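You operate a simulated robot arm through the tools that you are given. There is no shell and no other tool. Be economical: measure what you need, move in short steps, check, and stop when the job is done.

You are at the controls of a simulated two-armed robot. One attempt, no reset.

TASK
Take the purple pad on the top of the packing table and put it away on the top of the deep bench. Then open the left kiln bench drawer, take the black brick on the top of the packing table and put it away in the inside of the left kiln bench drawer and shut the drawer again. Then open the grey drawer, fetch the wooden block and set it in the inside of the grey drawer, then shut the drawer. Then open the cupboard drawer, put the vial on a white foot in the inside of the cupboard drawer and shut the drawer again. Then put the grey square pot in the inside of the steel tub. Then take the white square pot and put it on top of the grey tape roll. Then take the clear jug and put it on top of the beige slab. Then take the orange sponge and put it on the teal plate. Then open the cream drawer. Do these in the order given. Set down upright: purple pad, vial on a white foot, clear jug.

It is judged by the outcome, as a careful person would: the job done as asked, and still so three seconds after it is handed in. It fails if anything else is knocked over, pushed out of place, dropped, spilled or broken.

THE ROBOT
Two 7-joint arms with two-finger grippers on one trunk, on a base that drives. Base frame: it is fixed to the floor where the robot stands at the start and does not move with it; the origin is under the middle of the robot, x ahead of it, y to its left, z up; the surface under the hand at the start is at about z = 850. Readings come in mm, rad, newtons and seconds.
The left shoulder is at the start at [60, 178, 1134], the right one opposite. With the tool pointing down near the work surface each hand reaches from about 240 to 660 mm from the robot's upright axis, wherever it stands, measured 20 degrees to its own side. Places, roughly: beige slab (13x14x5 cm) [-2700, -800, 900]; black brick (10x3x4 cm) [400, -200, 900]; clear jug (8x13x11 cm) [-3300, 1000, 900]; cream drawer [-200, -1000, 700]; cupboard drawer [-900, 800, 900]; grey drawer [-2100, 1100, 700]; grey square pot (6x6x3 cm) [-1900, 1000, 900]; grey tape roll (7x7x5 cm) [300, -300, 900]; inside of the cupboard drawer [-800, 800, 800]; inside of the grey drawer [-2000, 1200, 700]; inside of the left kiln bench drawer [-3400, -2000, 700]; inside of the steel tub (22x27 cm) [-3160, 1280, 860]; left kiln bench drawer [-3400, -2000, 700]; orange sponge (5x7x4 cm) [-3300, 900, 900]; purple pad (4x4x5 cm) [600, 0, 900]; teal plate (10x10x1 cm) [-4800, -1200, 900]; top of the deep bench [-1900, 1300, 800]; vial on a white foot (5x5x8 cm) [-1900, 800, 900]; white square pot (6x6x3 cm) [-2200, 1100, 900]; wooden block (5x9x5 cm) [-1600, 600, 900]. Payload 1.96 kg a hand.
The tool frame of a hand sits at the grasp point between the pads (the TCP): z along the fingers, y along the line on which they close. The tips reach 20 mm beyond it. The gripper opens to 72 mm. The gripper's body begins 38 mm behind the TCP.
Orientation is that of the tool frame in the base frame, as a unit quaternion [w, x, y, z]. With the fingers straight down and closing along the base's y, the tool's x points along the base's -x, its y along +y and its z along -z.

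THE INTERFACE
- The arms move only by the tool play_rows. It takes "left_commands", "right_commands" or both (then of equal length, played together; a hand with none holds still); each is a list of rows, each a list of 7 numbers: the closure, from 0 (fully open) to 1 (shut), then the shift along the tool's x, y, z in units of 500 mm (1.0 is 500 mm), then the turn, a rotation vector about the tool's x, y, z in units of 120 degrees (1.0 is 120 degrees). In form: [[grip, tx, ty, tz, ax, ay, az], ...]. A call has 1 to 8 rows; each row is the pose to reach, as a shift and turn from the pose commanded when the call began, along the tool's axes at that moment. A call with a number of a shift or a turn outside -1 to 1 is refused whole. A row lasts 0.2 s, in which the tool goes at most 50 mm and 0.15 rad; a call with a longer step from one row to the next is refused whole, and so is a gripper value outside its range. Where a pose cannot be reached the arm comes as near as it can. A force on the tool above 40 N (or 10 N above the force at the start of the call, whichever is more), or a blocked arm, ends the call early, and 0.2 s more pass. Each finger travels about 153 mm/s and halts on what it meets, pressing with about 33 N; the grip force reading is that of the motor and also rises with nothing between the fingers. The clock runs only during rows and for 0.2 s after the last one: add rows that repeat a pose to give the fingers time. The reply holds the time, the measured pose of the TCP, the force on the tool along the base axes, the opening and the grip force, in the units named above and with some noise, with the torque about the TCP (base axes, N m) and any sound that the robot's microphone picked up, and new pictures: "show" is both (left out), scene, wrist or none (wrist: the cameras of the hands that moved).
- Cameras (640 x 400 px; columns grow to the right, rows downward): "scene" is now at [-39.4, -55.3, 1662.9]; the picture's right is [-0.94, -0.33, 0.00], its down [-0.30, 0.86, -0.41] and it looks along [0.14, -0.39, -0.91] (base axes); focal length 276 px, centre (320, 200). "left" rides on the left gripper at [71, -19, -82] in its tool frame; the picture's right is [0.26, 0.97, 0.00], its down [-0.67, 0.18, -0.72] and it looks along [-0.69, 0.19, 0.70] (tool axes); focal length 280 px, centre (320, 200). "right" rides on the right gripper at [71, 19, -82] in its tool frame; the picture's right is [-0.26, 0.97, 0.00], its down [-0.67, -0.18, -0.72] and it looks along [-0.69, -0.19, 0.70] (tool axes); focal length 280 px, centre (320, 200). There is no depth. A picture from a camera that has moved, and an enlarged one, comes with that camera's place and axes in the base frame and with its lens.
- lift_body(by): slides the trunk up (or, below 0, down) by that many mm; the arms and the scene camera ride with it, the base frame stays. It gives what a move gives, with no picture.
- roll_base(legs): drives the robot by 1 to 6 legs, each [ahead, left, turn to the left] in mm, mm and rad, along the robot's own axes; the way and the turn of a leg run together, so that a leg with both is an arc; at most 1500 mm and 3.142 rad a leg. The arms and the cameras ride along, it lands a little off, and it stops where it bumps. It gives what a move gives, and a new picture of the scene camera.
- head_to(pan, tilt): turns the head with the scene camera to pan (to the left, within 1.501 rad either way) and tilt (down, from -0.506 to 1.204), counted from straight ahead of the robot. It gives what a move gives, and a new picture of the scene camera.
- zoom(camera, box): a new picture of the part [left, top, right, bottom] of that camera's present view, enlarged. The clock stands still meanwhile.
- sign_off(): hands the job in; it is judged then, once.

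Go step by step. Nothing tells you exact positions but the pictures and the camera data: compare them with the known pose of the tool, close in by small moves and look again before you grip or let go. The budget is 556 turns and 360 pictures, counting those below and the enlarged ones. Unless the task says otherwise, let go and move clear before handing in.

The tools are called after "Emit:" as name(argument=value, ...) on one line, values as JSON. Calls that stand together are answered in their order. play_rows: Moves the arms, as the interface text tells. Its arguments: {"type":"object","properties":{"left_commands":{"type":"array"},"right_commands":{"type":"array"},"show":{"type":"string","enum":["both","scene","wrist","none"]}},"required":[]} The other tools are called the same way: lift_body (by) slides the trunk up or down; roll_base (legs) drives the base; head_to (pan, tilt) turns the head that bears the scene camera; zoom (camera, box) takes an enlarged picture of a part of a camera's view; sign_off () hands the job in.

At the start:

```text
clock: 0.0
left_tool_pos: [398.9, -49.6, 1123.5]
left_orientation: [0.0, 0.001, 1.0, 0.0]
left_contact_force: [-0.1, -0.8, -0.8]
left_wrist_torque: [0.02, 0.0, -0.02]
left_width: 71.9
left_grip_force: 0.0
right_tool_pos: [273.8, -373.6, 1089.4]
right_orientation: [-0.001, 0.0, 1.0, 0.0]
right_contact_force: [0.2, 0.3, -0.5]
right_wrist_torque: [0.03, -0.01, 0.01]
right_width: 72.1
right_grip_force: 0.0
trunk travel left (down, up): [-780.0, 210.0]
robot x, y, heading: [0.4, -2.6, 0.001]
head pan, tilt: [-1.232, 1.148]
```

scene: 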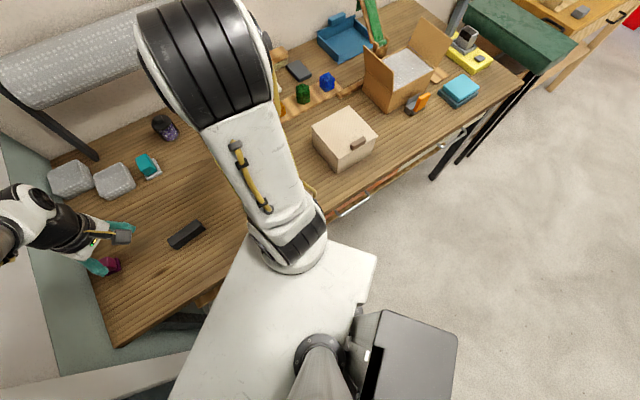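
right: 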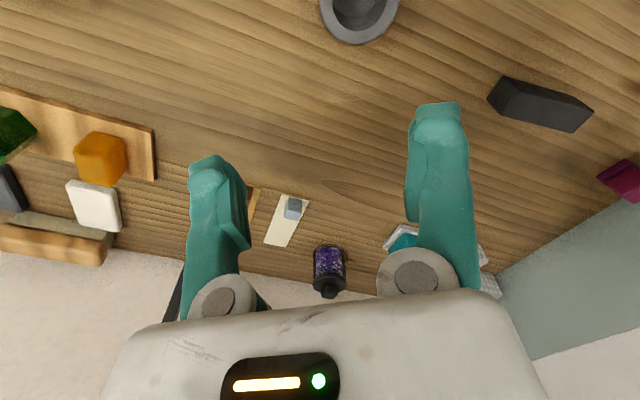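
left: 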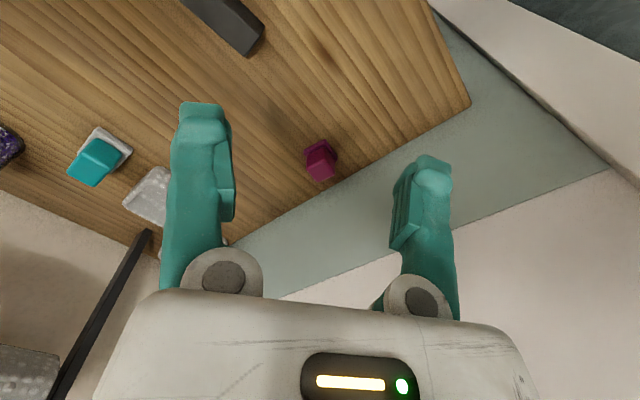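

I see the packing table with the purple pad near [572, 0], by the left hand. First I look around to learn the room.

Emit:
head_to(pan=0, tilt=0.9)

Emit:
head_to(pan=1.5, tilt=0.4)

Emit:
head_to(pan=-1.5, tilt=0.4)

```text
clock: 1.4
left_tool_pos: [399.9, -49.7, 1124.2]
left_orientation: [0.0, 0.0, 1.0, 0.0]
left_contact_force: [0.7, -0.6, 0.0]
left_wrist_torque: [0.05, 0.01, 0.01]
left_width: 72.1
left_grip_force: 0.0
right_tool_pos: [274.0, -373.2, 1089.5]
right_orientation: [-0.001, 0.0, 1.0, -0.001]
right_contact_force: [0.6, 0.1, -0.4]
right_wrist_torque: [0.0, -0.02, 0.01]
right_width: 72.0
right_grip_force: 0.1
trunk travel left (down, up): [-780.0, 210.0]
robot x, y, heading: [2.3, 1.9, 0.001]
head pan, tilt: [0.0, 0.901]
camera scene: at [16.3, 0.9, 1679.8], right [0.0, -1.0, 0.0], down [-0.78, 0.0, -0.62], along [0.62, 0.0, -0.78], focal length 276 px, centre (320, 200)
```

scene: 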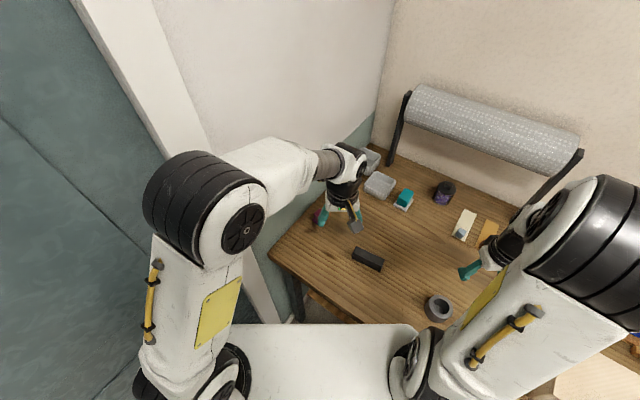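

```text
clock: 3.0
left_tool_pos: [399.0, -50.5, 1124.5]
left_orientation: [0.001, 0.0, 1.0, 0.0]
left_contact_force: [-0.3, 0.1, 0.2]
left_wrist_torque: [-0.03, -0.02, 0.0]
left_width: 71.9
left_grip_force: 0.1
right_tool_pos: [273.6, -373.4, 1090.0]
right_orientation: [-0.001, 0.0, 1.0, -0.001]
right_contact_force: [0.4, 0.2, -0.7]
right_wrist_torque: [0.0, 0.0, 0.0]
right_width: 71.8
right_grip_force: 0.1
trunk travel left (down, up): [-780.0, 210.0]
robot x, y, heading: [3.9, 0.1, 0.003]
head pan, tilt: [1.499, 0.4]
camera scene: at [-52.5, 93.4, 1722.8], right [1.0, -0.07, 0.0], down [-0.03, -0.39, -0.92], along [0.07, 0.92, -0.39], focal length 276 px, centre (320, 200)
```

scene: 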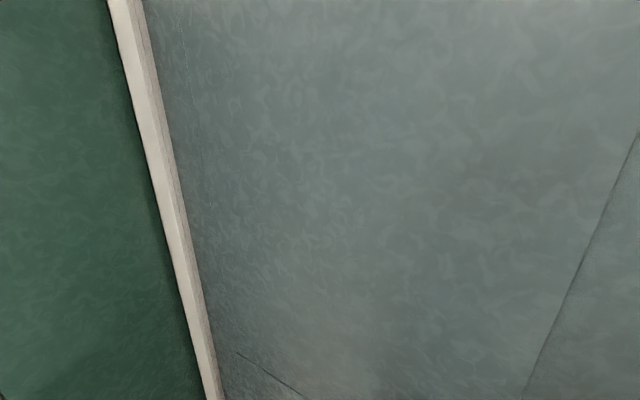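

```text
clock: 5.6
left_tool_pos: [399.0, -48.8, 1124.7]
left_orientation: [0.0, 0.0, 1.0, 0.0]
left_contact_force: [-0.7, -0.3, 0.6]
left_wrist_torque: [0.03, -0.01, -0.04]
left_width: 72.0
left_grip_force: 0.1
right_tool_pos: [273.9, -373.3, 1090.0]
right_orientation: [-0.001, 0.0, 1.0, -0.002]
right_contact_force: [0.1, -0.5, -0.3]
right_wrist_torque: [0.0, 0.01, 0.04]
right_width: 72.1
right_grip_force: 0.1
trunk travel left (down, up): [-780.0, 210.0]
robot x, y, heading: [4.9, 0.7, -0.004]
head pan, tilt: [-1.499, 0.4]
camera scene: at [-52.5, -91.4, 1722.8], right [-1.0, -0.07, 0.0], down [-0.03, 0.39, -0.92], along [0.07, -0.92, -0.39], focal length 276 px, centre (320, 200)
```

scene: 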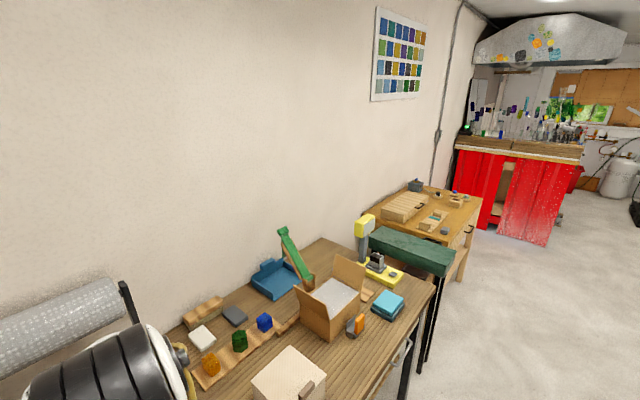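

I have an idea of the layout: the packing table runs diagonally to my right. I look closer at the pad through the left hand and at the table from the head.

Emit:
head_to(pan=-0.2, tilt=0.9)

Emit:
zoom(camera="left", box=[240, 100, 400, 200])

```text
clock: 7.1
left_tool_pos: [398.5, -49.3, 1124.6]
left_orientation: [0.0, 0.0, 1.0, 0.0]
left_contact_force: [0.3, -0.7, -0.1]
left_wrist_torque: [0.01, -0.01, 0.0]
left_width: 72.1
left_grip_force: 0.0
right_tool_pos: [273.8, -372.6, 1090.3]
right_orientation: [-0.001, 0.0, 1.0, -0.001]
right_contact_force: [-0.1, -0.6, 0.0]
right_wrist_torque: [0.0, -0.01, 0.01]
right_width: 72.4
right_grip_force: 0.1
trunk travel left (down, up): [-780.0, 210.0]
robot x, y, heading: [0.4, -2.3, -0.004]
head pan, tilt: [-0.201, 0.901]
camera scene: at [14.8, -14.2, 1679.8], right [-0.2, -0.98, 0.0], down [-0.77, 0.16, -0.62], along [0.61, -0.12, -0.78], focal length 276 px, centre (320, 200)
```

scene: 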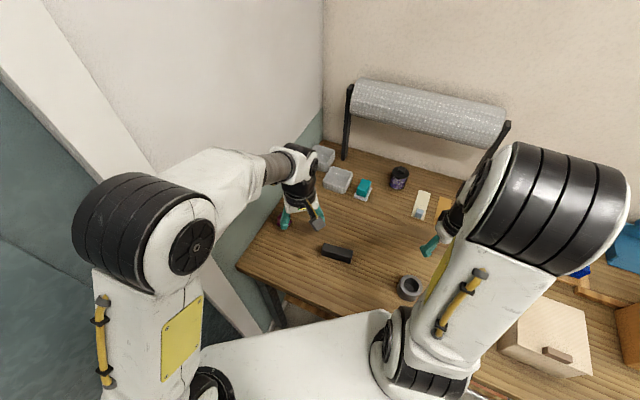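

```text
4.00 times, centred on (320, 150) of left
camera zoom: at [327.2, -69.5, 1206.9], right [-0.26, 0.97, 0.0], down [0.67, 0.18, 0.72], along [0.69, 0.19, -0.7], focal length 1122 px, centre (320, 400)
```

zoom: 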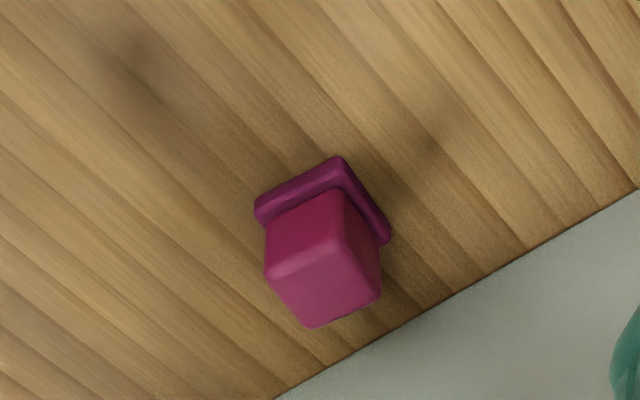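

The purple pad stands at about [577, 1], turned with the table by about 54°. I bring the left hand above it, turned to match, and look.

Emit:
play_rows(left_commands=[[0, -0.045, 0.0126, 0.025, 0, 0, -0.0545], [0, -0.09, 0.025, 0.05, 0, 0, -0.109], [0, -0.134, 0.0377, 0.075, 0, 0, -0.1635], [0, -0.178, 0.05, 0.1, 0, 0, -0.218], [0, -0.223, 0.063, 0.125, 0, 0, -0.2725], [0, -0.268, 0.0755, 0.15, 0, 0, -0.327], [0, -0.3125, 0.088, 0.175, 0, 0, -0.3815], [0, -0.357, 0.1006, 0.2, 0, 0, -0.436]])

```text
clock: 8.9
left_tool_pos: [553.9, 6.2, 1103.0]
left_orientation: [0.04, -0.375, 0.925, -0.044]
left_contact_force: [1.5, 0.0, 0.9]
left_wrist_torque: [-0.04, 0.05, 0.04]
left_width: 71.9
left_grip_force: 0.0
left hand out of reach, approached as far as the arm can: row 5, 6, 7, 8
right_tool_pos: [274.7, -369.7, 1090.3]
right_orientation: [0.0, 0.0, 1.0, -0.002]
right_contact_force: [-0.1, 0.4, 0.0]
right_wrist_torque: [-0.04, 0.03, 0.01]
right_width: 72.1
right_grip_force: 0.1
trunk travel left (down, up): [-780.0, 210.0]
robot x, y, heading: [3.6, -1.5, -0.001]
head pan, tilt: [-0.201, 0.901]
camera scene: at [16.1, -9.4, 1679.8], right [-0.2, -0.98, 0.0], down [-0.77, 0.15, -0.62], along [0.61, -0.13, -0.78], focal length 276 px, centre (320, 200)
camera left: at [508.0, -54.0, 1184.0], right [-0.85, 0.51, -0.12], down [0.28, 0.64, 0.72], along [0.44, 0.58, -0.69], focal length 280 px, centre (320, 200)
```

scene: 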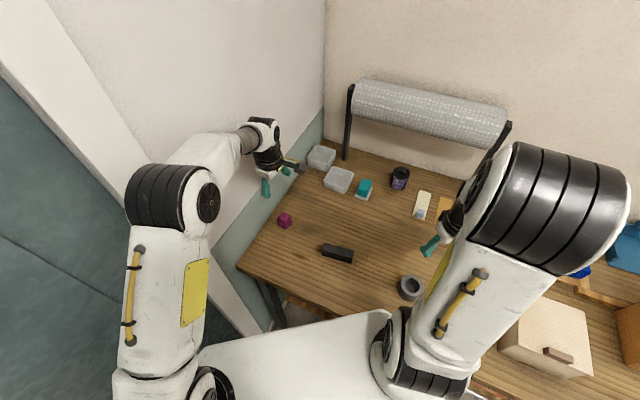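
left: 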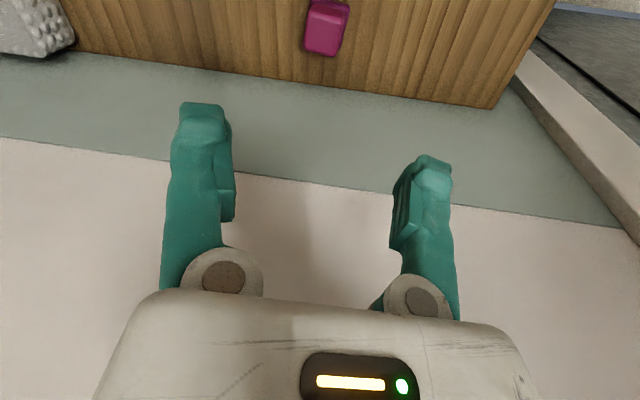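

The pad is just beyond comfortable reach with this heading. I turn the robot to the right, which brings the left shoulder nearer.

Emit:
roll_base(legs=[[0, 0, -0.35]])

```text
clock: 10.4
left_tool_pos: [518.3, -193.3, 1104.4]
left_orientation: [0.032, -0.201, 0.978, -0.051]
left_contact_force: [-0.7, -0.4, 0.7]
left_wrist_torque: [0.03, 0.0, -0.02]
left_width: 71.8
left_grip_force: 0.0
right_tool_pos: [125.7, -446.6, 1090.4]
right_orientation: [-0.001, 0.18, 0.984, -0.001]
right_contact_force: [-0.3, -0.4, 0.6]
right_wrist_torque: [0.02, 0.0, -0.02]
right_width: 72.1
right_grip_force: 0.1
trunk travel left (down, up): [-780.0, 210.0]
robot x, y, heading: [-2.4, 1.2, -0.359]
head pan, tilt: [-0.201, 0.901]
camera scene: at [8.8, -18.1, 1679.8], right [-0.53, -0.85, 0.0], down [-0.66, 0.42, -0.62], along [0.53, -0.33, -0.78], focal length 276 px, centre (320, 200)
```

scene: 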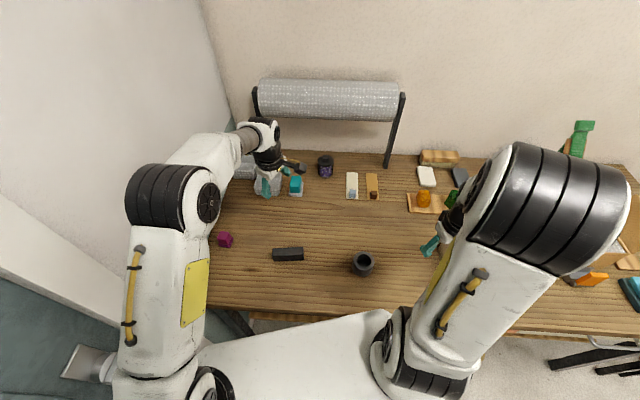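

I send a null move to see what pose the hand now holds.

Emit:
play_rows(left_commands=[[0, 0, 0, 0, 0, 0, 0], [0, 0, 0, 0, 0, 0, 0]], show="none")

```text
clock: 11.0
left_tool_pos: [519.1, -194.2, 1104.0]
left_orientation: [0.033, -0.201, 0.978, -0.05]
left_contact_force: [0.4, 0.7, -0.7]
left_wrist_torque: [0.0, -0.01, 0.02]
left_width: 72.2
left_grip_force: 0.0
right_tool_pos: [125.0, -446.5, 1089.8]
right_orientation: [0.0, 0.179, 0.984, -0.002]
right_contact_force: [-0.1, -0.5, 0.0]
right_wrist_torque: [-0.02, 0.04, -0.01]
right_width: 71.9
right_grip_force: 0.0
trunk travel left (down, up): [-780.0, 210.0]
robot x, y, heading: [-1.0, 2.6, -0.352]
head pan, tilt: [-0.201, 0.901]
```

The hand holds the pose it reached. I now bring it upright above the pad at z = 1000.

Emit:
play_rows(left_commands=[[0, -0.0415, 0.0555, 0.0306, -0.0095, 0.0013, -0.0385], [0, -0.083, 0.111, 0.0612, -0.019, 0.0027, -0.077], [0, -0.1245, 0.1665, 0.0918, -0.0286, 0.004, -0.1156], [0, -0.166, 0.222, 0.1224, -0.038, 0.0053, -0.154], [0, -0.2075, 0.2775, 0.153, -0.0477, 0.0067, -0.1927], [0, -0.249, 0.333, 0.1836, -0.0572, 0.008, -0.2312], [0, -0.249, 0.333, 0.1836, -0.0572, 0.008, -0.2312]])

```text
clock: 12.6
left_tool_pos: [577.6, -1.9, 998.5]
left_orientation: [-0.001, -0.432, 0.902, 0.001]
left_contact_force: [0.2, -0.3, 0.3]
left_wrist_torque: [-0.02, -0.03, -0.03]
left_width: 72.1
left_grip_force: 0.1
right_tool_pos: [123.8, -446.9, 1090.4]
right_orientation: [0.0, 0.18, 0.984, -0.001]
right_contact_force: [0.3, 0.1, -0.4]
right_wrist_torque: [0.02, -0.01, 0.03]
right_width: 72.0
right_grip_force: 0.1
trunk travel left (down, up): [-780.0, 210.0]
robot x, y, heading: [1.3, -2.2, -0.362]
head pan, tilt: [-0.201, 0.901]
camera scene: at [7.9, -18.5, 1679.8], right [-0.53, -0.85, 0.0], down [-0.66, 0.42, -0.62], along [0.53, -0.33, -0.78], focal length 276 px, centre (320, 200)
camera left: at [548.3, -69.2, 1080.9], right [-0.92, 0.4, 0.0], down [0.28, 0.64, 0.71], along [0.29, 0.65, -0.7], focal length 280 px, centre (320, 200)
```

scene: 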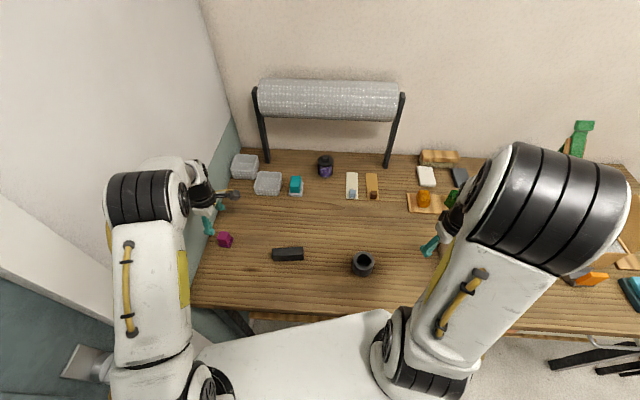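
left: 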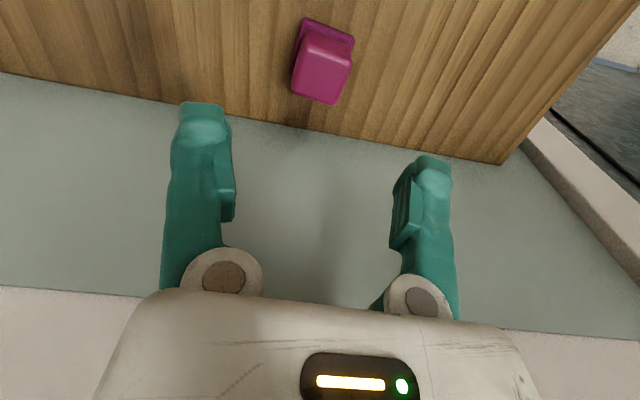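

The pad sits right under the hand. I zoom to check the alignment.

Emit:
zoom(camera="left", box=[256, 0, 416, 100])

```text
4.00 times, centred on (336, 50) of left
camera zoom: at [548.3, -69.2, 1080.9], right [-0.92, 0.4, 0.0], down [0.28, 0.64, 0.71], along [0.29, 0.65, -0.7], focal length 1122 px, centre (256, 800)
```

zoom: 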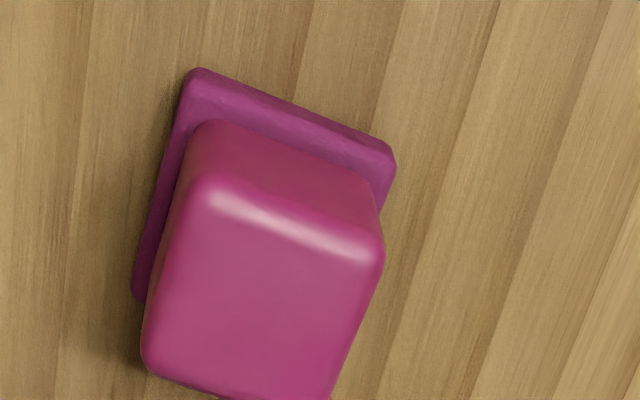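

Turn 6° and descend to z = 885 and close on the upper block of the pad.

Emit:
play_rows(left_commands=[[0, 0, 0, 0.07, 0, 0, 0.05], [0, 0, 0, 0.14, 0, 0, 0.05], [0, 0, 0, 0.2, 0, 0, 0.05], [0, 0, 0, 0.227, 0, 0, 0.05], [0, 0, 0, 0.227, 0, 0, 0.05], [1, 0, 0, 0.227, 0, 0, 0.05], [1, 0, 0, 0.227, 0, 0, 0.05], [1, 0, 0, 0.227, 0, 0, 0.05]], show="wrist")

```text
clock: 14.4
left_tool_pos: [573.2, -1.2, 887.0]
left_orientation: [-0.001, -0.383, 0.924, 0.0]
left_contact_force: [0.5, 0.0, -0.4]
left_wrist_torque: [-0.02, -0.02, -0.01]
left_width: 32.3
left_grip_force: 33.6
right_tool_pos: [124.4, -445.4, 1089.6]
right_orientation: [-0.001, 0.18, 0.984, -0.001]
right_contact_force: [-0.2, 0.1, -0.2]
right_wrist_torque: [0.02, 0.04, -0.04]
right_width: 72.0
right_grip_force: 0.0
trunk travel left (down, up): [-780.0, 210.0]
robot x, y, heading: [-2.8, 2.2, -0.36]
head pan, tilt: [-0.201, 0.901]
camera left: at [536.9, -65.5, 969.0], right [-0.87, 0.5, 0.0], down [0.35, 0.61, 0.71], along [0.35, 0.62, -0.7], focal length 280 px, centre (320, 200)
```

left: 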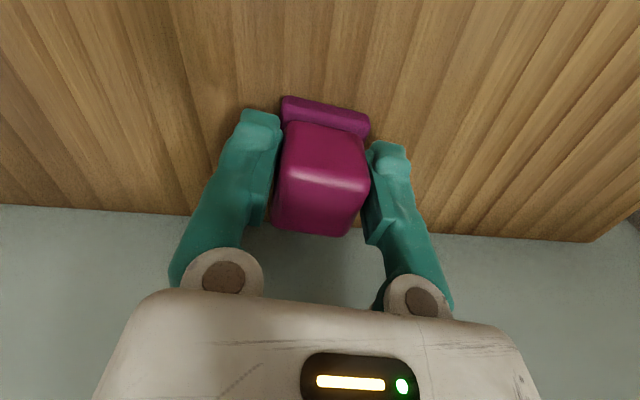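

Pad gripped. Lift it and draw it in toward the robot.

Emit:
play_rows(left_commands=[[1, 0, 0, -0.04, 0, 0, 0], [1, 0, 0, -0.13, 0, 0, 0], [1, 0.04, 0.045, -0.19, 0, 0, 0], [1, 0.09, 0.095, -0.24, 0, 0, 0], [1, 0.135, 0.145, -0.28, 0, 0, 0], [1, 0.18, 0.195, -0.33, 0, 0, 0], [1, 0.222, 0.244, -0.36, 0, 0, 0], [1, 0.222, 0.244, -0.36, 0, 0, 0]], show="wrist")

Emit:
roll_base(legs=[[-350, 0, 0], [0, 0, 1.5]])

```text
clock: 16.2
left_tool_pos: [410.3, 7.6, 1063.7]
left_orientation: [-0.002, -0.382, 0.924, 0.001]
left_contact_force: [0.1, -0.1, -2.0]
left_wrist_torque: [0.0, 0.0, 0.04]
left_width: 32.6
left_grip_force: 32.6
right_tool_pos: [124.7, -447.4, 1089.6]
right_orientation: [-0.001, 0.18, 0.984, 0.0]
right_contact_force: [0.2, -0.1, -0.2]
right_wrist_torque: [0.01, 0.02, -0.01]
right_width: 72.1
right_grip_force: 0.0
trunk travel left (down, up): [-780.0, 210.0]
robot x, y, heading: [-0.9, -0.1, -0.359]
head pan, tilt: [-0.201, 0.901]
camera left: at [374.3, -56.6, 1145.9], right [-0.87, 0.5, 0.0], down [0.35, 0.61, 0.71], along [0.35, 0.62, -0.7], focal length 280 px, centre (320, 200)
```

left: 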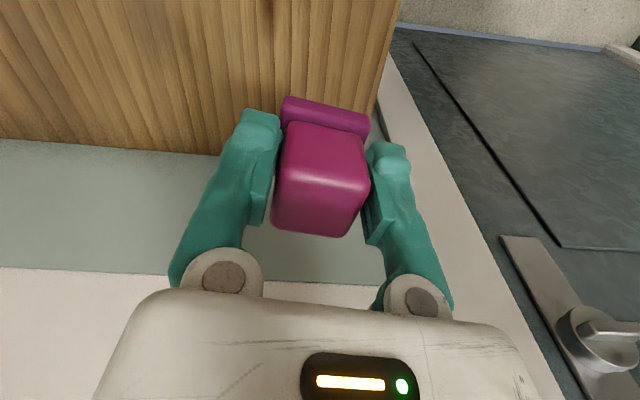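

```text
clock: 22.1
left_tool_pos: [-308.4, 533.7, 1062.1]
left_orientation: [0.001, 0.913, -0.409, 0.0]
left_contact_force: [1.2, -0.1, 0.0]
left_wrist_torque: [-0.01, 0.02, 0.03]
left_width: 32.6
left_grip_force: 33.4
right_tool_pos: [129.5, 222.5, 1089.8]
right_orientation: [0.0, -0.545, 0.838, -0.001]
right_contact_force: [0.5, -0.1, -0.9]
right_wrist_torque: [-0.01, -0.02, -0.01]
right_width: 71.9
right_grip_force: 0.0
trunk travel left (down, up): [-780.0, 210.0]
robot x, y, heading: [-323.7, 123.9, 1.156]
head pan, tilt: [-0.201, 0.901]
camera scene: at [-303.8, 130.5, 1679.8], right [0.81, -0.58, 0.0], down [-0.45, -0.64, -0.62], along [0.36, 0.51, -0.78], focal length 276 px, centre (320, 200)
```

scene: 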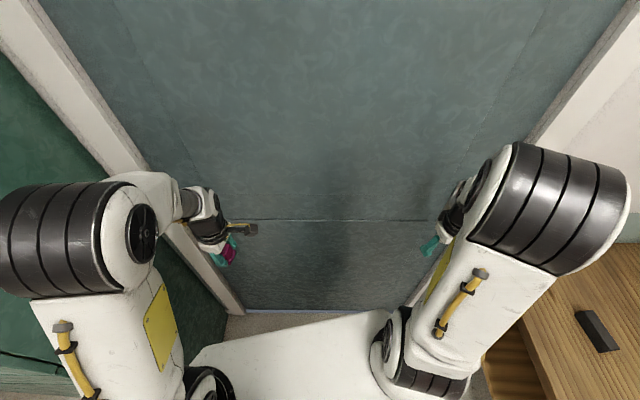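

I'm facing a door in the left wall. I turn the head left to see the way to the deep bench.

Emit:
head_to(pan=1.2, tilt=0.45)

```text
clock: 23.7
left_tool_pos: [-308.1, 533.2, 1063.8]
left_orientation: [0.001, 0.913, -0.408, 0.001]
left_contact_force: [0.4, -0.5, -0.7]
left_wrist_torque: [0.03, -0.01, 0.0]
left_width: 32.7
left_grip_force: 33.0
right_tool_pos: [128.1, 221.5, 1089.1]
right_orientation: [0.0, -0.546, 0.838, -0.001]
right_contact_force: [-0.1, -0.1, 0.7]
right_wrist_torque: [-0.01, -0.02, 0.03]
right_width: 71.9
right_grip_force: 0.0
trunk travel left (down, up): [-780.0, 210.0]
robot x, y, heading: [-324.2, 121.9, 1.152]
head pan, tilt: [1.201, 0.45]
camera scene: at [-412.3, 134.2, 1718.1], right [0.71, 0.71, 0.0], down [0.31, -0.31, -0.9], along [-0.63, 0.64, -0.44], focal length 276 px, centre (320, 200)
```

scene: 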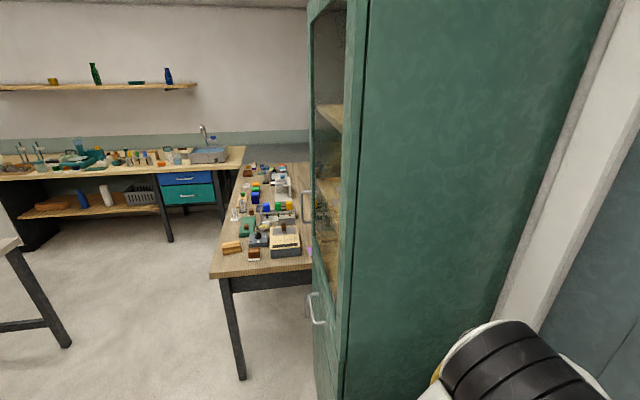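

The deep bench is past the green cupboard along the same wall. I square the robot to that wall, back off and roll left along it.

Emit:
roll_base(legs=[[0, 0, -0.217], [-720, 0, 0], [0, 1400, 0]])

Emit:
head_to(pan=0.2, tilt=0.7)

```text
clock: 34.9
left_tool_pos: [-1739.8, 749.9, 1063.8]
left_orientation: [0.001, 0.859, -0.513, -0.001]
left_contact_force: [0.2, 0.4, -0.6]
left_wrist_torque: [0.0, 0.0, -0.01]
left_width: 32.7
left_grip_force: 32.8
right_tool_pos: [-1386.7, 345.9, 1089.8]
right_orientation: [0.0, -0.444, 0.896, -0.001]
right_contact_force: [-0.4, 0.0, 0.1]
right_wrist_torque: [-0.02, 0.02, 0.0]
right_width: 72.0
right_grip_force: 0.1
trunk travel left (down, up): [-780.0, 210.0]
robot x, y, heading: [-1851.3, 353.6, 0.914]
head pan, tilt: [1.201, 0.45]
camera scene: at [-1933.1, 386.1, 1718.1], right [0.85, 0.52, 0.0], down [0.23, -0.37, -0.9], along [-0.47, 0.77, -0.44], focal length 276 px, centre (320, 200)
```

scene: 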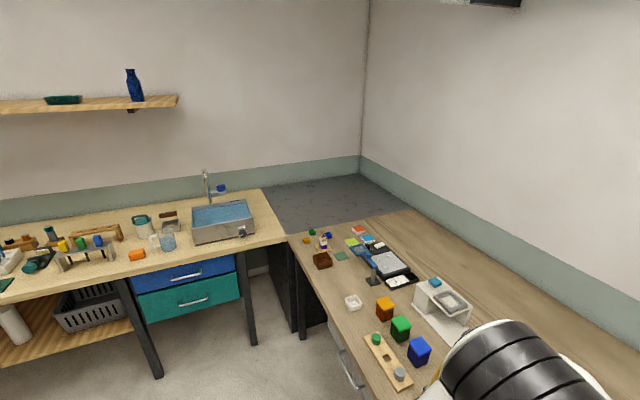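

```text
clock: 36.1
left_tool_pos: [-1739.0, 750.8, 1062.9]
left_orientation: [0.001, 0.859, -0.512, 0.0]
left_contact_force: [-0.4, 0.3, 0.0]
left_wrist_torque: [-0.01, -0.01, -0.01]
left_width: 32.7
left_grip_force: 33.1
right_tool_pos: [-1387.0, 346.3, 1089.1]
right_orientation: [0.0, -0.444, 0.896, -0.001]
right_contact_force: [0.1, 0.1, -1.2]
right_wrist_torque: [-0.01, 0.01, -0.01]
right_width: 72.0
right_grip_force: 0.0
trunk travel left (down, up): [-780.0, 210.0]
robot x, y, heading: [-1850.6, 353.7, 0.918]
head pan, tilt: [0.201, 0.7]
camera scene: at [-1848.4, 384.5, 1695.9], right [0.9, -0.43, 0.0], down [-0.28, -0.58, -0.77], along [0.33, 0.69, -0.64], focal length 276 px, centre (320, 200)
```

scene: 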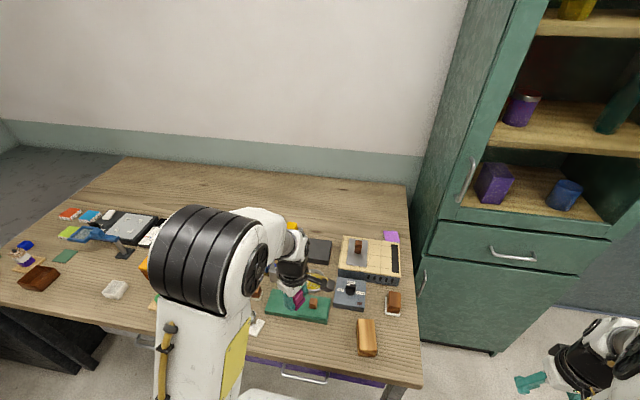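

The robot stands before the deep bench. The back half is empty but beyond reach, so I look closely for a free spot near the front, first at the right corner beside the wooden block.

Emit:
zoom(camera="scene", box=[240, 200, 440, 400])

```text
2.00 times, centred on (340, 300) of scene
camera zoom: at [-1848.4, 384.5, 1695.9], right [0.9, -0.43, 0.0], down [-0.28, -0.58, -0.77], along [0.33, 0.69, -0.64], focal length 551 px, centre (280, 0)
```

zoom: 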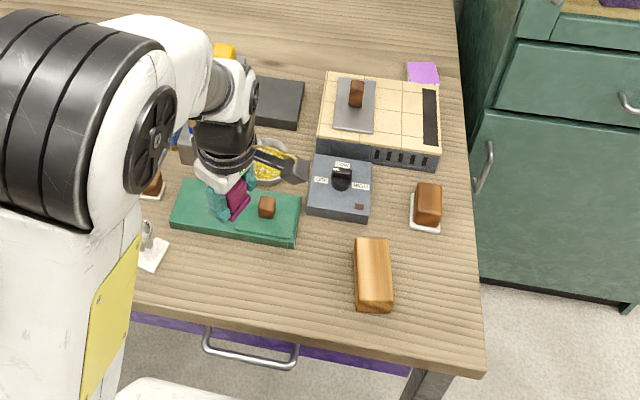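

I choose the free spot right of the wooden block (about [-1490, 600]). I roll right so that the left hand reaches it easily.

Emit:
roll_base(legs=[[0, -295, 0.017]])

```text
clock: 38.1
left_tool_pos: [-1508.8, 572.8, 1062.8]
left_orientation: [0.002, 0.861, -0.508, 0.001]
left_contact_force: [-0.7, 0.2, -0.2]
left_wrist_torque: [0.0, 0.0, -0.01]
left_width: 32.7
left_grip_force: 33.1
right_tool_pos: [-1152.2, 172.8, 1090.3]
right_orientation: [0.0, -0.447, 0.894, -0.002]
right_contact_force: [-1.0, -0.1, -0.3]
right_wrist_torque: [0.01, 0.03, 0.01]
right_width: 72.1
right_grip_force: 0.0
trunk travel left (down, up): [-780.0, 210.0]
robot x, y, heading: [-1616.0, 174.9, 0.931]
head pan, tilt: [0.201, 0.7]
camera scene: at [-1613.9, 207.4, 1695.9], right [0.9, -0.43, 0.0], down [-0.27, -0.58, -0.76], along [0.33, 0.69, -0.64], focal length 276 px, centre (320, 200)
```

scene: 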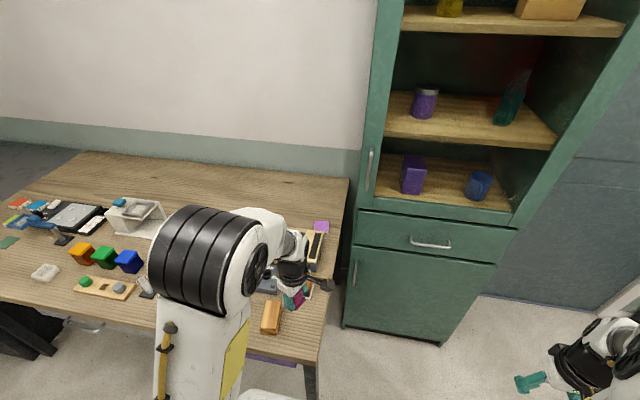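

The hand is nearly over the spot. I look through the left wrist camera.

Emit:
zoom(camera="left", box=[0, 0, 640, 400])

```text
1.00 times, centred on (320, 200) of left (not enlarged: the box is as wide or as high as the picture)
camera zoom: at [-1457.5, 520.7, 1146.1], right [-0.72, -0.7, 0.0], down [-0.49, 0.5, 0.71], along [-0.5, 0.51, -0.7], focal length 280 px, centre (320, 200)
```

zoom: 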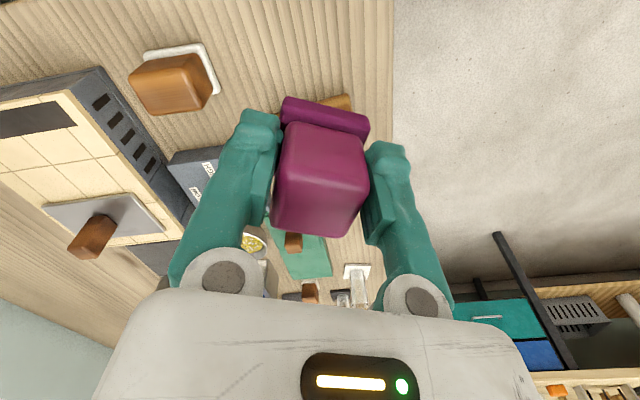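

Go down to just above the bench, slightly further in from the edge.

Emit:
play_rows(left_commands=[[1, -0.009, -0.02, 0.07, 0, 0, 0], [1, -0.018, -0.04, 0.14, 0, 0, 0], [1, -0.018, -0.04, 0.21, 0, 0, 0], [1, -0.018, -0.04, 0.28, 0, 0, 0], [1, -0.018, -0.04, 0.32, 0, 0, 0], [1, -0.018, -0.04, 0.336, 0, 0, 0], [1, -0.018, -0.04, 0.336, 0, 0, 0]], show="both")

```text
clock: 39.8
left_tool_pos: [-1494.7, 591.6, 894.6]
left_orientation: [0.001, 0.861, -0.509, 0.0]
left_contact_force: [-0.6, 0.1, -0.4]
left_wrist_torque: [-0.02, 0.01, -0.01]
left_width: 32.6
left_grip_force: 33.9
right_tool_pos: [-1150.9, 172.0, 1089.5]
right_orientation: [0.0, -0.448, 0.894, -0.002]
right_contact_force: [0.3, 0.3, 0.6]
right_wrist_torque: [0.01, -0.02, -0.02]
right_width: 71.9
right_grip_force: 0.1
trunk travel left (down, up): [-780.0, 210.0]
robot x, y, heading: [-1612.6, 177.4, 0.925]
head pan, tilt: [0.201, 0.7]
camera scene: at [-1613.2, 207.1, 1695.9], right [0.9, -0.43, 0.0], down [-0.28, -0.58, -0.76], along [0.33, 0.69, -0.64], focal length 276 px, centre (320, 200)
camera left: at [-1443.6, 538.0, 977.1], right [-0.72, -0.7, 0.0], down [-0.49, 0.5, 0.71], along [-0.5, 0.51, -0.7], focal length 280 px, centre (320, 200)
```

scene: 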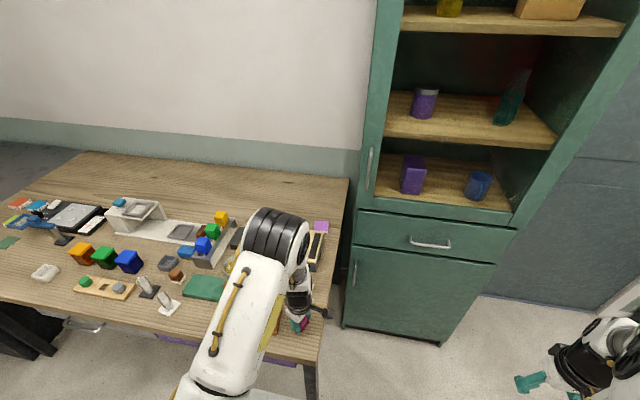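
left: 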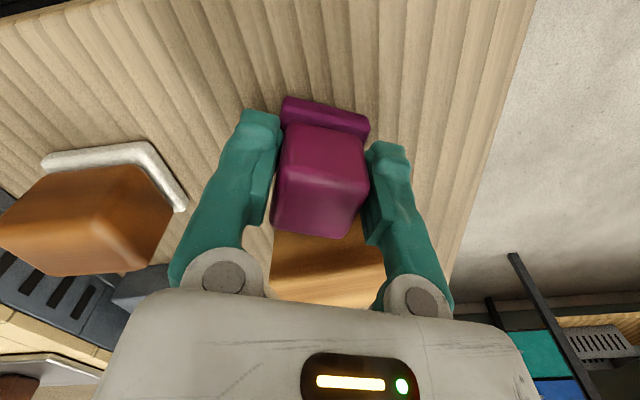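

Lower slowly to find contact.

Emit:
play_rows(left_commands=[[1, 0, 0, 0.006, 0, 0, 0], [1, 0, 0, 0.01, 0, 0, 0], [1, 0, 0, 0.013, 0, 0, 0], [1, 0, 0, 0.013, 0, 0, 0]], show="none")

```text
clock: 40.8
left_tool_pos: [-1495.3, 590.8, 888.9]
left_orientation: [0.001, 0.861, -0.508, 0.0]
left_contact_force: [0.6, -0.1, -0.6]
left_wrist_torque: [-0.01, -0.02, 0.0]
left_width: 32.5
left_grip_force: 33.2
right_tool_pos: [-1151.0, 171.2, 1090.4]
right_orientation: [-0.001, -0.448, 0.894, -0.001]
right_contact_force: [0.3, 0.0, 0.9]
right_wrist_torque: [0.0, 0.03, -0.02]
right_width: 72.4
right_grip_force: 0.0
trunk travel left (down, up): [-780.0, 210.0]
robot x, y, heading: [-1611.1, 178.9, 0.924]
head pan, tilt: [0.201, 0.7]
```

Emit:
play_rows(left_commands=[[1, 0, 0, 0.004, 0, 0, 0], [1, 0, 0, 0.008, 0, 0, 0], [1, 0, 0, 0.012, 0, 0, 0], [1, 0, 0, 0.012, 0, 0, 0]], show="wrist")

```text
clock: 41.8
left_tool_pos: [-1495.6, 590.0, 884.4]
left_orientation: [-0.001, 0.861, -0.508, 0.0]
left_contact_force: [1.4, 4.5, 33.0]
left_wrist_torque: [0.06, -0.03, 0.02]
left_width: 32.8
left_grip_force: 32.8
right_tool_pos: [-1151.8, 170.7, 1090.2]
right_orientation: [0.0, -0.447, 0.894, 0.0]
right_contact_force: [0.4, 0.0, -0.1]
right_wrist_torque: [-0.01, 0.0, -0.03]
right_width: 72.3
right_grip_force: 0.0
trunk travel left (down, up): [-780.0, 210.0]
robot x, y, heading: [-1614.2, 178.3, 0.932]
head pan, tilt: [0.201, 0.7]
camera left: at [-1444.5, 537.1, 966.3], right [-0.72, -0.7, 0.0], down [-0.49, 0.5, 0.71], along [-0.5, 0.51, -0.7], focal length 280 px, centre (320, 200)
```

left: 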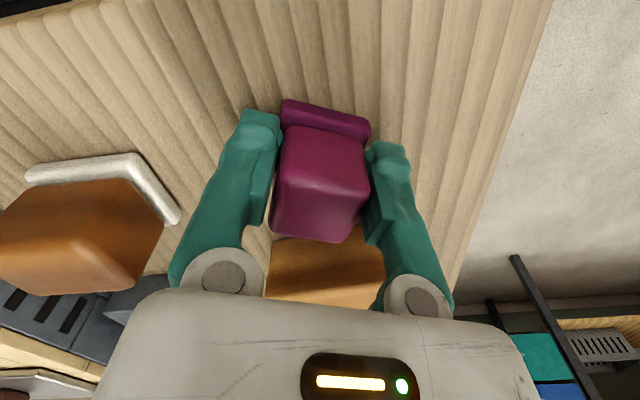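

Contact made. Relax, open partly and rise.

Emit:
play_rows(left_commands=[[1, 0, 0, -0.004, 0, 0, 0], [0.3, 0, 0, -0.004, 0, 0, 0], [0.3, 0, 0, -0.004, 0, 0, 0], [0.3, 0, 0, -0.06, 0, 0, 0], [0.3, 0, 0, -0.15, 0, 0, 0], [0.3, 0, 0, -0.24, 0, 0, 0], [0.3, 0, 0, -0.33, 0, 0, 0], [0, 0, 0, -0.36, 0, 0, 0]], show="both")

```text
clock: 43.5
left_tool_pos: [-1498.6, 592.2, 1063.8]
left_orientation: [0.001, 0.861, -0.508, 0.0]
left_contact_force: [0.2, 0.7, 0.3]
left_wrist_torque: [0.01, -0.03, 0.0]
left_width: 72.3
left_grip_force: 0.0
right_tool_pos: [-1151.0, 172.3, 1089.7]
right_orientation: [-0.001, -0.448, 0.894, -0.001]
right_contact_force: [-0.8, 0.1, -0.5]
right_wrist_torque: [0.0, 0.0, -0.03]
right_width: 71.9
right_grip_force: 0.0
trunk travel left (down, up): [-780.0, 210.0]
robot x, y, heading: [-1609.5, 177.0, 0.929]
head pan, tilt: [0.201, 0.7]
camera scene: at [-1613.1, 207.2, 1695.9], right [0.9, -0.43, 0.0], down [-0.28, -0.58, -0.76], along [0.33, 0.69, -0.64], focal length 276 px, centre (320, 200)
camera left: at [-1447.3, 538.9, 1146.6], right [-0.72, -0.7, 0.0], down [-0.49, 0.5, 0.71], along [-0.5, 0.51, -0.7], focal length 280 px, centre (320, 200)
```

scene: 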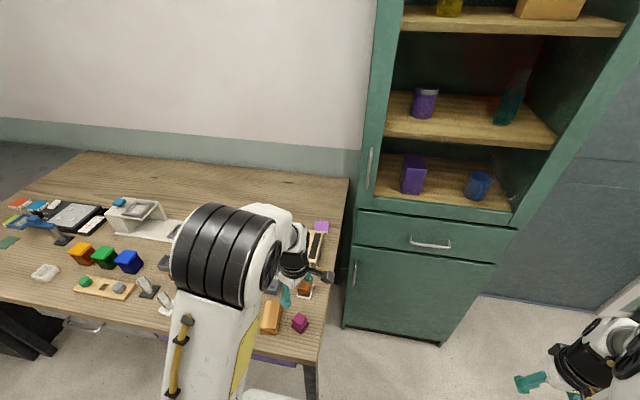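
left: 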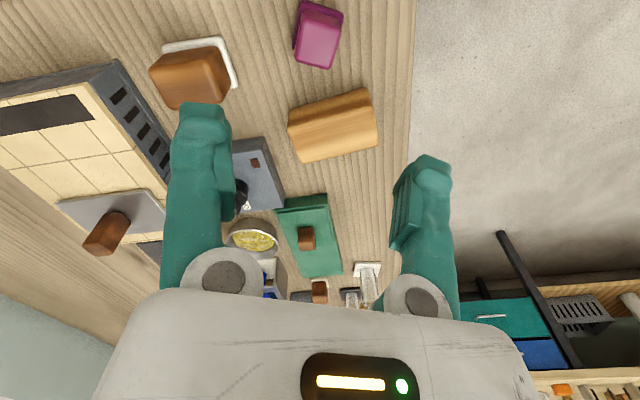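

The pad stands upright in its place. Next I back off and look for the kiln bench.

Emit:
roll_base(legs=[[-250, 0, 0], [0, 0, 1.57]])

Emit:
head_to(pan=1.0, tilt=0.45)

```text
clock: 49.1
left_tool_pos: [-2174.8, 101.7, 1064.3]
left_orientation: [0.001, 0.97, 0.243, 0.002]
left_contact_force: [-0.1, 0.0, 0.9]
left_wrist_torque: [0.04, 0.0, -0.01]
left_width: 72.2
left_grip_force: 0.1
right_tool_pos: [-1752.0, 441.9, 1090.1]
right_orientation: [-0.001, 0.947, -0.321, 0.001]
right_contact_force: [-0.1, -0.1, 0.0]
right_wrist_torque: [0.03, -0.02, -0.01]
right_width: 71.9
right_grip_force: 0.1
trunk travel left (down, up): [-780.0, 210.0]
robot x, y, heading: [-1758.6, -23.0, 2.489]
head pan, tilt: [0.201, 0.7]
camera scene: at [-1789.7, -19.0, 1695.9], right [0.44, 0.9, 0.0], down [0.58, -0.28, -0.76], along [-0.69, 0.34, -0.64], focal length 276 px, centre (320, 200)
```

scene: 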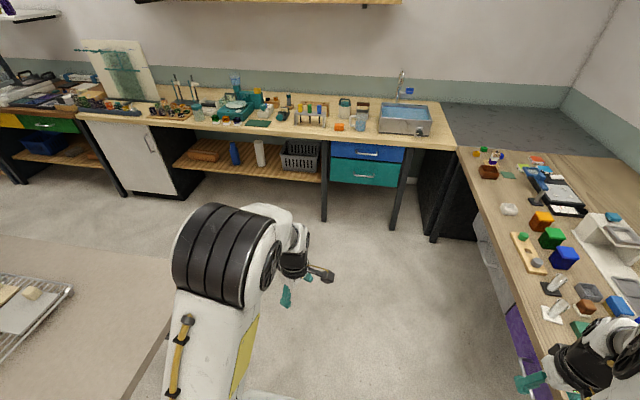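

```text
clock: 50.3
left_tool_pos: [-2175.8, 100.8, 1063.9]
left_orientation: [0.001, 0.97, 0.243, 0.002]
left_contact_force: [0.5, -0.1, 1.1]
left_wrist_torque: [0.04, 0.02, -0.02]
left_width: 72.1
left_grip_force: 0.1
right_tool_pos: [-1752.0, 442.2, 1091.6]
right_orientation: [0.0, 0.947, -0.321, 0.001]
right_contact_force: [0.5, -0.9, 0.0]
right_wrist_torque: [-0.03, 0.0, 0.03]
right_width: 72.3
right_grip_force: 0.1
trunk travel left (down, up): [-780.0, 210.0]
robot x, y, heading: [-1762.5, -22.8, 2.487]
head pan, tilt: [1.0, 0.45]
camera scene: at [-1800.0, -87.3, 1718.1], right [-0.34, 0.94, 0.0], down [0.41, 0.15, -0.9], along [-0.85, -0.3, -0.44], focal length 276 px, centre (320, 200)
```

scene: 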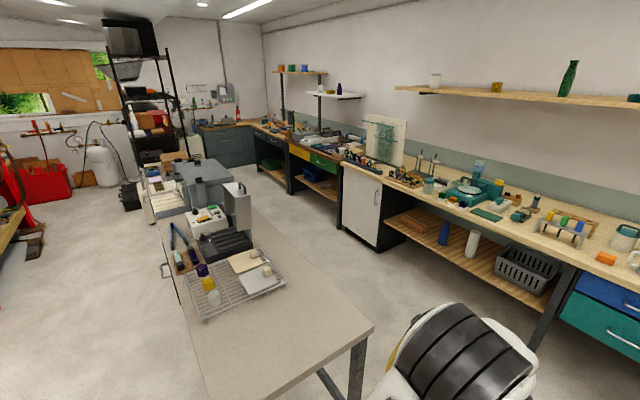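

The kiln bench is the central table with the grey kiln; its drawers face the side toward lower u. I roll back clear of it and along it to the left drawer.

Emit:
roll_base(legs=[[-650, 0, 0.02], [0, 1280, 0], [0, 1200, 0]])

Emit:
head_to(pan=0, tilt=0.75)

```text
clock: 65.6
left_tool_pos: [-3165.3, -2240.1, 1063.4]
left_orientation: [0.001, 0.974, 0.226, 0.001]
left_contact_force: [0.2, 0.2, 0.3]
left_wrist_torque: [-0.01, 0.0, -0.01]
left_width: 72.0
left_grip_force: 0.0
right_tool_pos: [-2730.9, -1915.0, 1090.3]
right_orientation: [-0.001, 0.941, -0.338, 0.001]
right_contact_force: [0.0, -0.4, -0.2]
right_wrist_torque: [0.01, -0.01, -0.01]
right_width: 71.9
right_grip_force: 0.0
trunk travel left (down, up): [-780.0, 210.0]
robot x, y, heading: [-2758.1, -2377.7, 2.447]
head pan, tilt: [1.0, 0.45]
camera scene: at [-2798.5, -2442.6, 1718.1], right [-0.3, 0.95, 0.0], down [0.41, 0.13, -0.9], along [-0.86, -0.27, -0.44], focal length 276 px, centre (320, 200)
```

scene: 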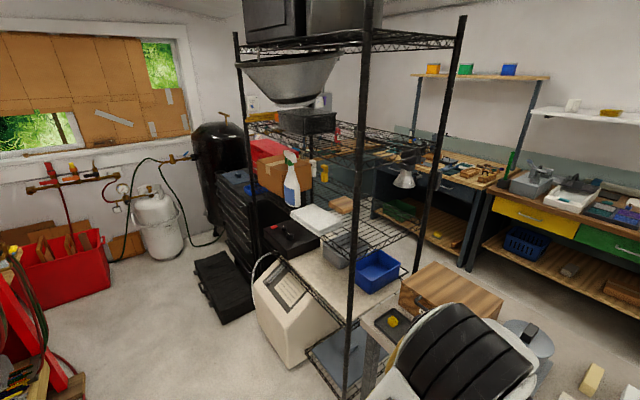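

```text
clock: 66.9
left_tool_pos: [-3165.9, -2240.8, 1063.7]
left_orientation: [0.001, 0.974, 0.226, 0.001]
left_contact_force: [0.1, 0.1, 0.0]
left_wrist_torque: [0.04, -0.01, 0.01]
left_width: 72.0
left_grip_force: 0.0
right_tool_pos: [-2730.8, -1916.8, 1090.9]
right_orientation: [-0.001, 0.941, -0.338, 0.001]
right_contact_force: [-0.1, 0.7, 1.1]
right_wrist_torque: [-0.01, -0.03, 0.05]
right_width: 72.1
right_grip_force: 0.0
trunk travel left (down, up): [-780.0, 210.0]
robot x, y, heading: [-2759.6, -2381.8, 2.446]
head pan, tilt: [0.0, 0.75]
camera scene: at [-2775.1, -2362.0, 1691.7], right [0.64, 0.77, 0.0], down [0.53, -0.43, -0.73], along [-0.56, 0.47, -0.68], focal length 276 px, centre (320, 200)
```

scene: 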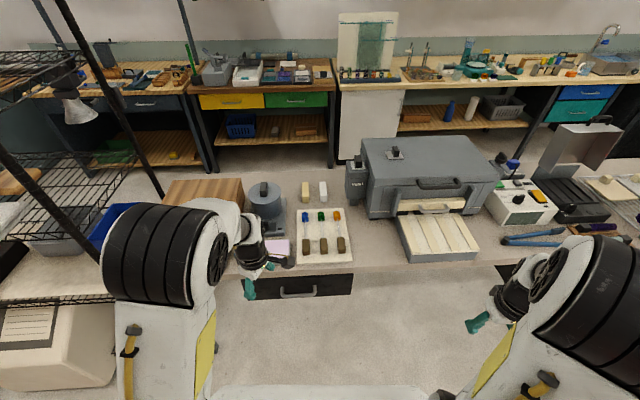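

I see the left drawer with its bar handle under the bench edge, about [-3238, -2080, 700]. I zoom on it.

Emit:
zoom(camera="scene", box=[220, 240, 380, 340])

```text
4.00 times, centred on (300, 290) of scene
camera zoom: at [-2775.1, -2362.0, 1691.7], right [0.64, 0.77, 0.0], down [0.53, -0.43, -0.73], along [-0.56, 0.47, -0.68], focal length 1103 px, centre (400, -160)
```

zoom: 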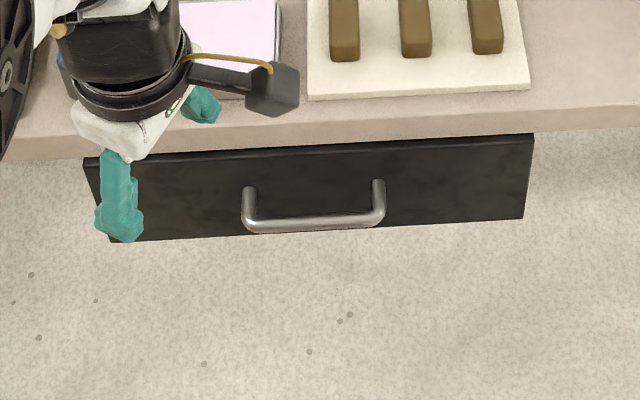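

Bar handle is near u=1337, v=-3589, z≈742 (base about [-3205, -2097]). I square up to it, back a little, and lower the trunk.

Emit:
roll_base(legs=[[-70, -95, 0.06]])

Emit:
lift_body(by=-250)

Emit:
head_to(pan=0.1, tilt=0.8)

```text
clock: 68.1
left_tool_pos: [-3062.4, -2232.6, 1063.5]
left_orientation: [0.001, 0.968, 0.253, 0.002]
left_contact_force: [0.0, 0.7, -0.1]
left_wrist_torque: [0.02, 0.02, -0.01]
left_width: 71.9
left_grip_force: 0.1
right_tool_pos: [-2644.6, -1883.3, 1089.8]
right_orientation: [0.0, 0.95, -0.312, 0.001]
right_contact_force: [-0.1, -0.4, -0.3]
right_wrist_torque: [0.02, 0.02, 0.01]
right_width: 72.0
right_grip_force: 0.0
trunk travel left (down, up): [-780.0, 210.0]
robot x, y, heading: [-2642.5, -2346.5, 2.507]
head pan, tilt: [0.0, 0.75]
camera scene: at [-2664.2, -2332.2, 1691.7], right [0.59, 0.81, 0.0], down [0.55, -0.4, -0.73], along [-0.59, 0.43, -0.68], focal length 276 px, centre (320, 200)
```

scene: 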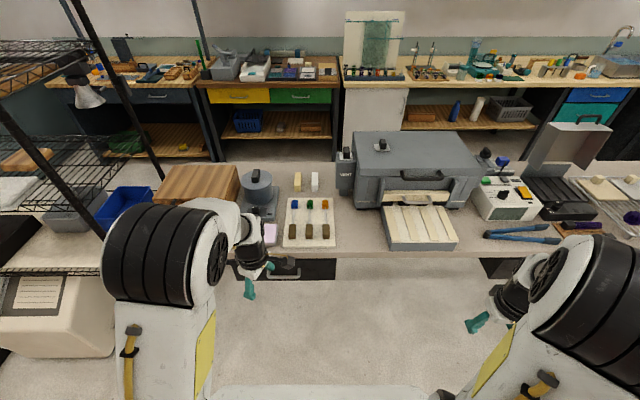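

```text
clock: 70.7
left_tool_pos: [-3060.9, -2232.8, 814.4]
left_orientation: [0.001, 0.967, 0.254, 0.001]
left_contact_force: [0.6, -0.4, 0.1]
left_wrist_torque: [-0.02, 0.01, -0.02]
left_width: 72.0
left_grip_force: 0.1
right_tool_pos: [-2644.1, -1883.1, 840.2]
right_orientation: [-0.001, 0.95, -0.312, 0.001]
right_contact_force: [-0.7, 0.0, -0.8]
right_wrist_torque: [0.04, 0.03, 0.0]
right_width: 72.0
right_grip_force: 0.1
trunk travel left (down, up): [-530.0, 460.0]
robot x, y, heading: [-2643.4, -2349.3, 2.51]
head pan, tilt: [0.0, 0.75]
```

```text
clock: 71.4
left_tool_pos: [-3061.5, -2233.0, 813.2]
left_orientation: [0.0, 0.967, 0.254, 0.001]
left_contact_force: [0.0, -0.4, 0.5]
left_wrist_torque: [-0.02, 0.0, 0.0]
left_width: 72.1
left_grip_force: 0.1
right_tool_pos: [-2644.2, -1883.4, 839.8]
right_orientation: [0.0, 0.95, -0.312, 0.001]
right_contact_force: [1.4, -0.1, 0.1]
right_wrist_torque: [0.01, 0.03, 0.01]
right_width: 71.8
right_grip_force: 0.0
trunk travel left (down, up): [-530.0, 460.0]
robot x, y, heading: [-2646.7, -2344.6, 2.506]
head pan, tilt: [0.099, 0.799]
camera scene: at [-2666.1, -2339.8, 1437.7], right [0.51, 0.86, 0.0], down [0.62, -0.37, -0.7], along [-0.6, 0.36, -0.72], focal length 276 px, centre (320, 200)
```

scene: 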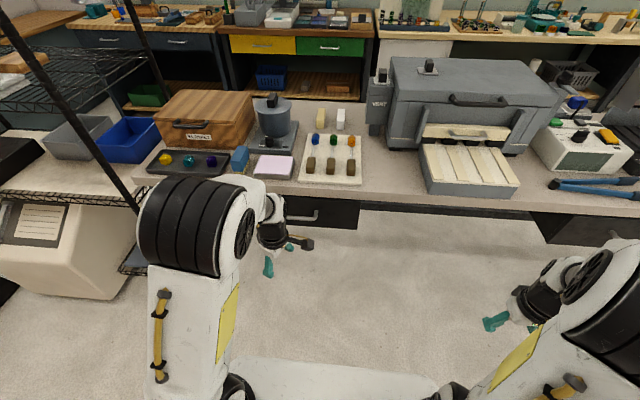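

Emit:
zoom(camera="scene", box=[260, 180, 380, 255])

```text
5.33 times, centred on (320, 218) of scene
camera zoom: at [-2666.1, -2339.8, 1437.7], right [0.51, 0.86, 0.0], down [0.62, -0.37, -0.7], along [-0.6, 0.36, -0.72], focal length 1470 px, centre (320, 107)
```

zoom: 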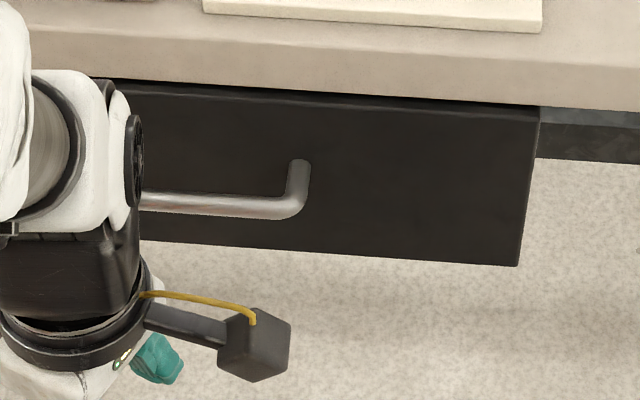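

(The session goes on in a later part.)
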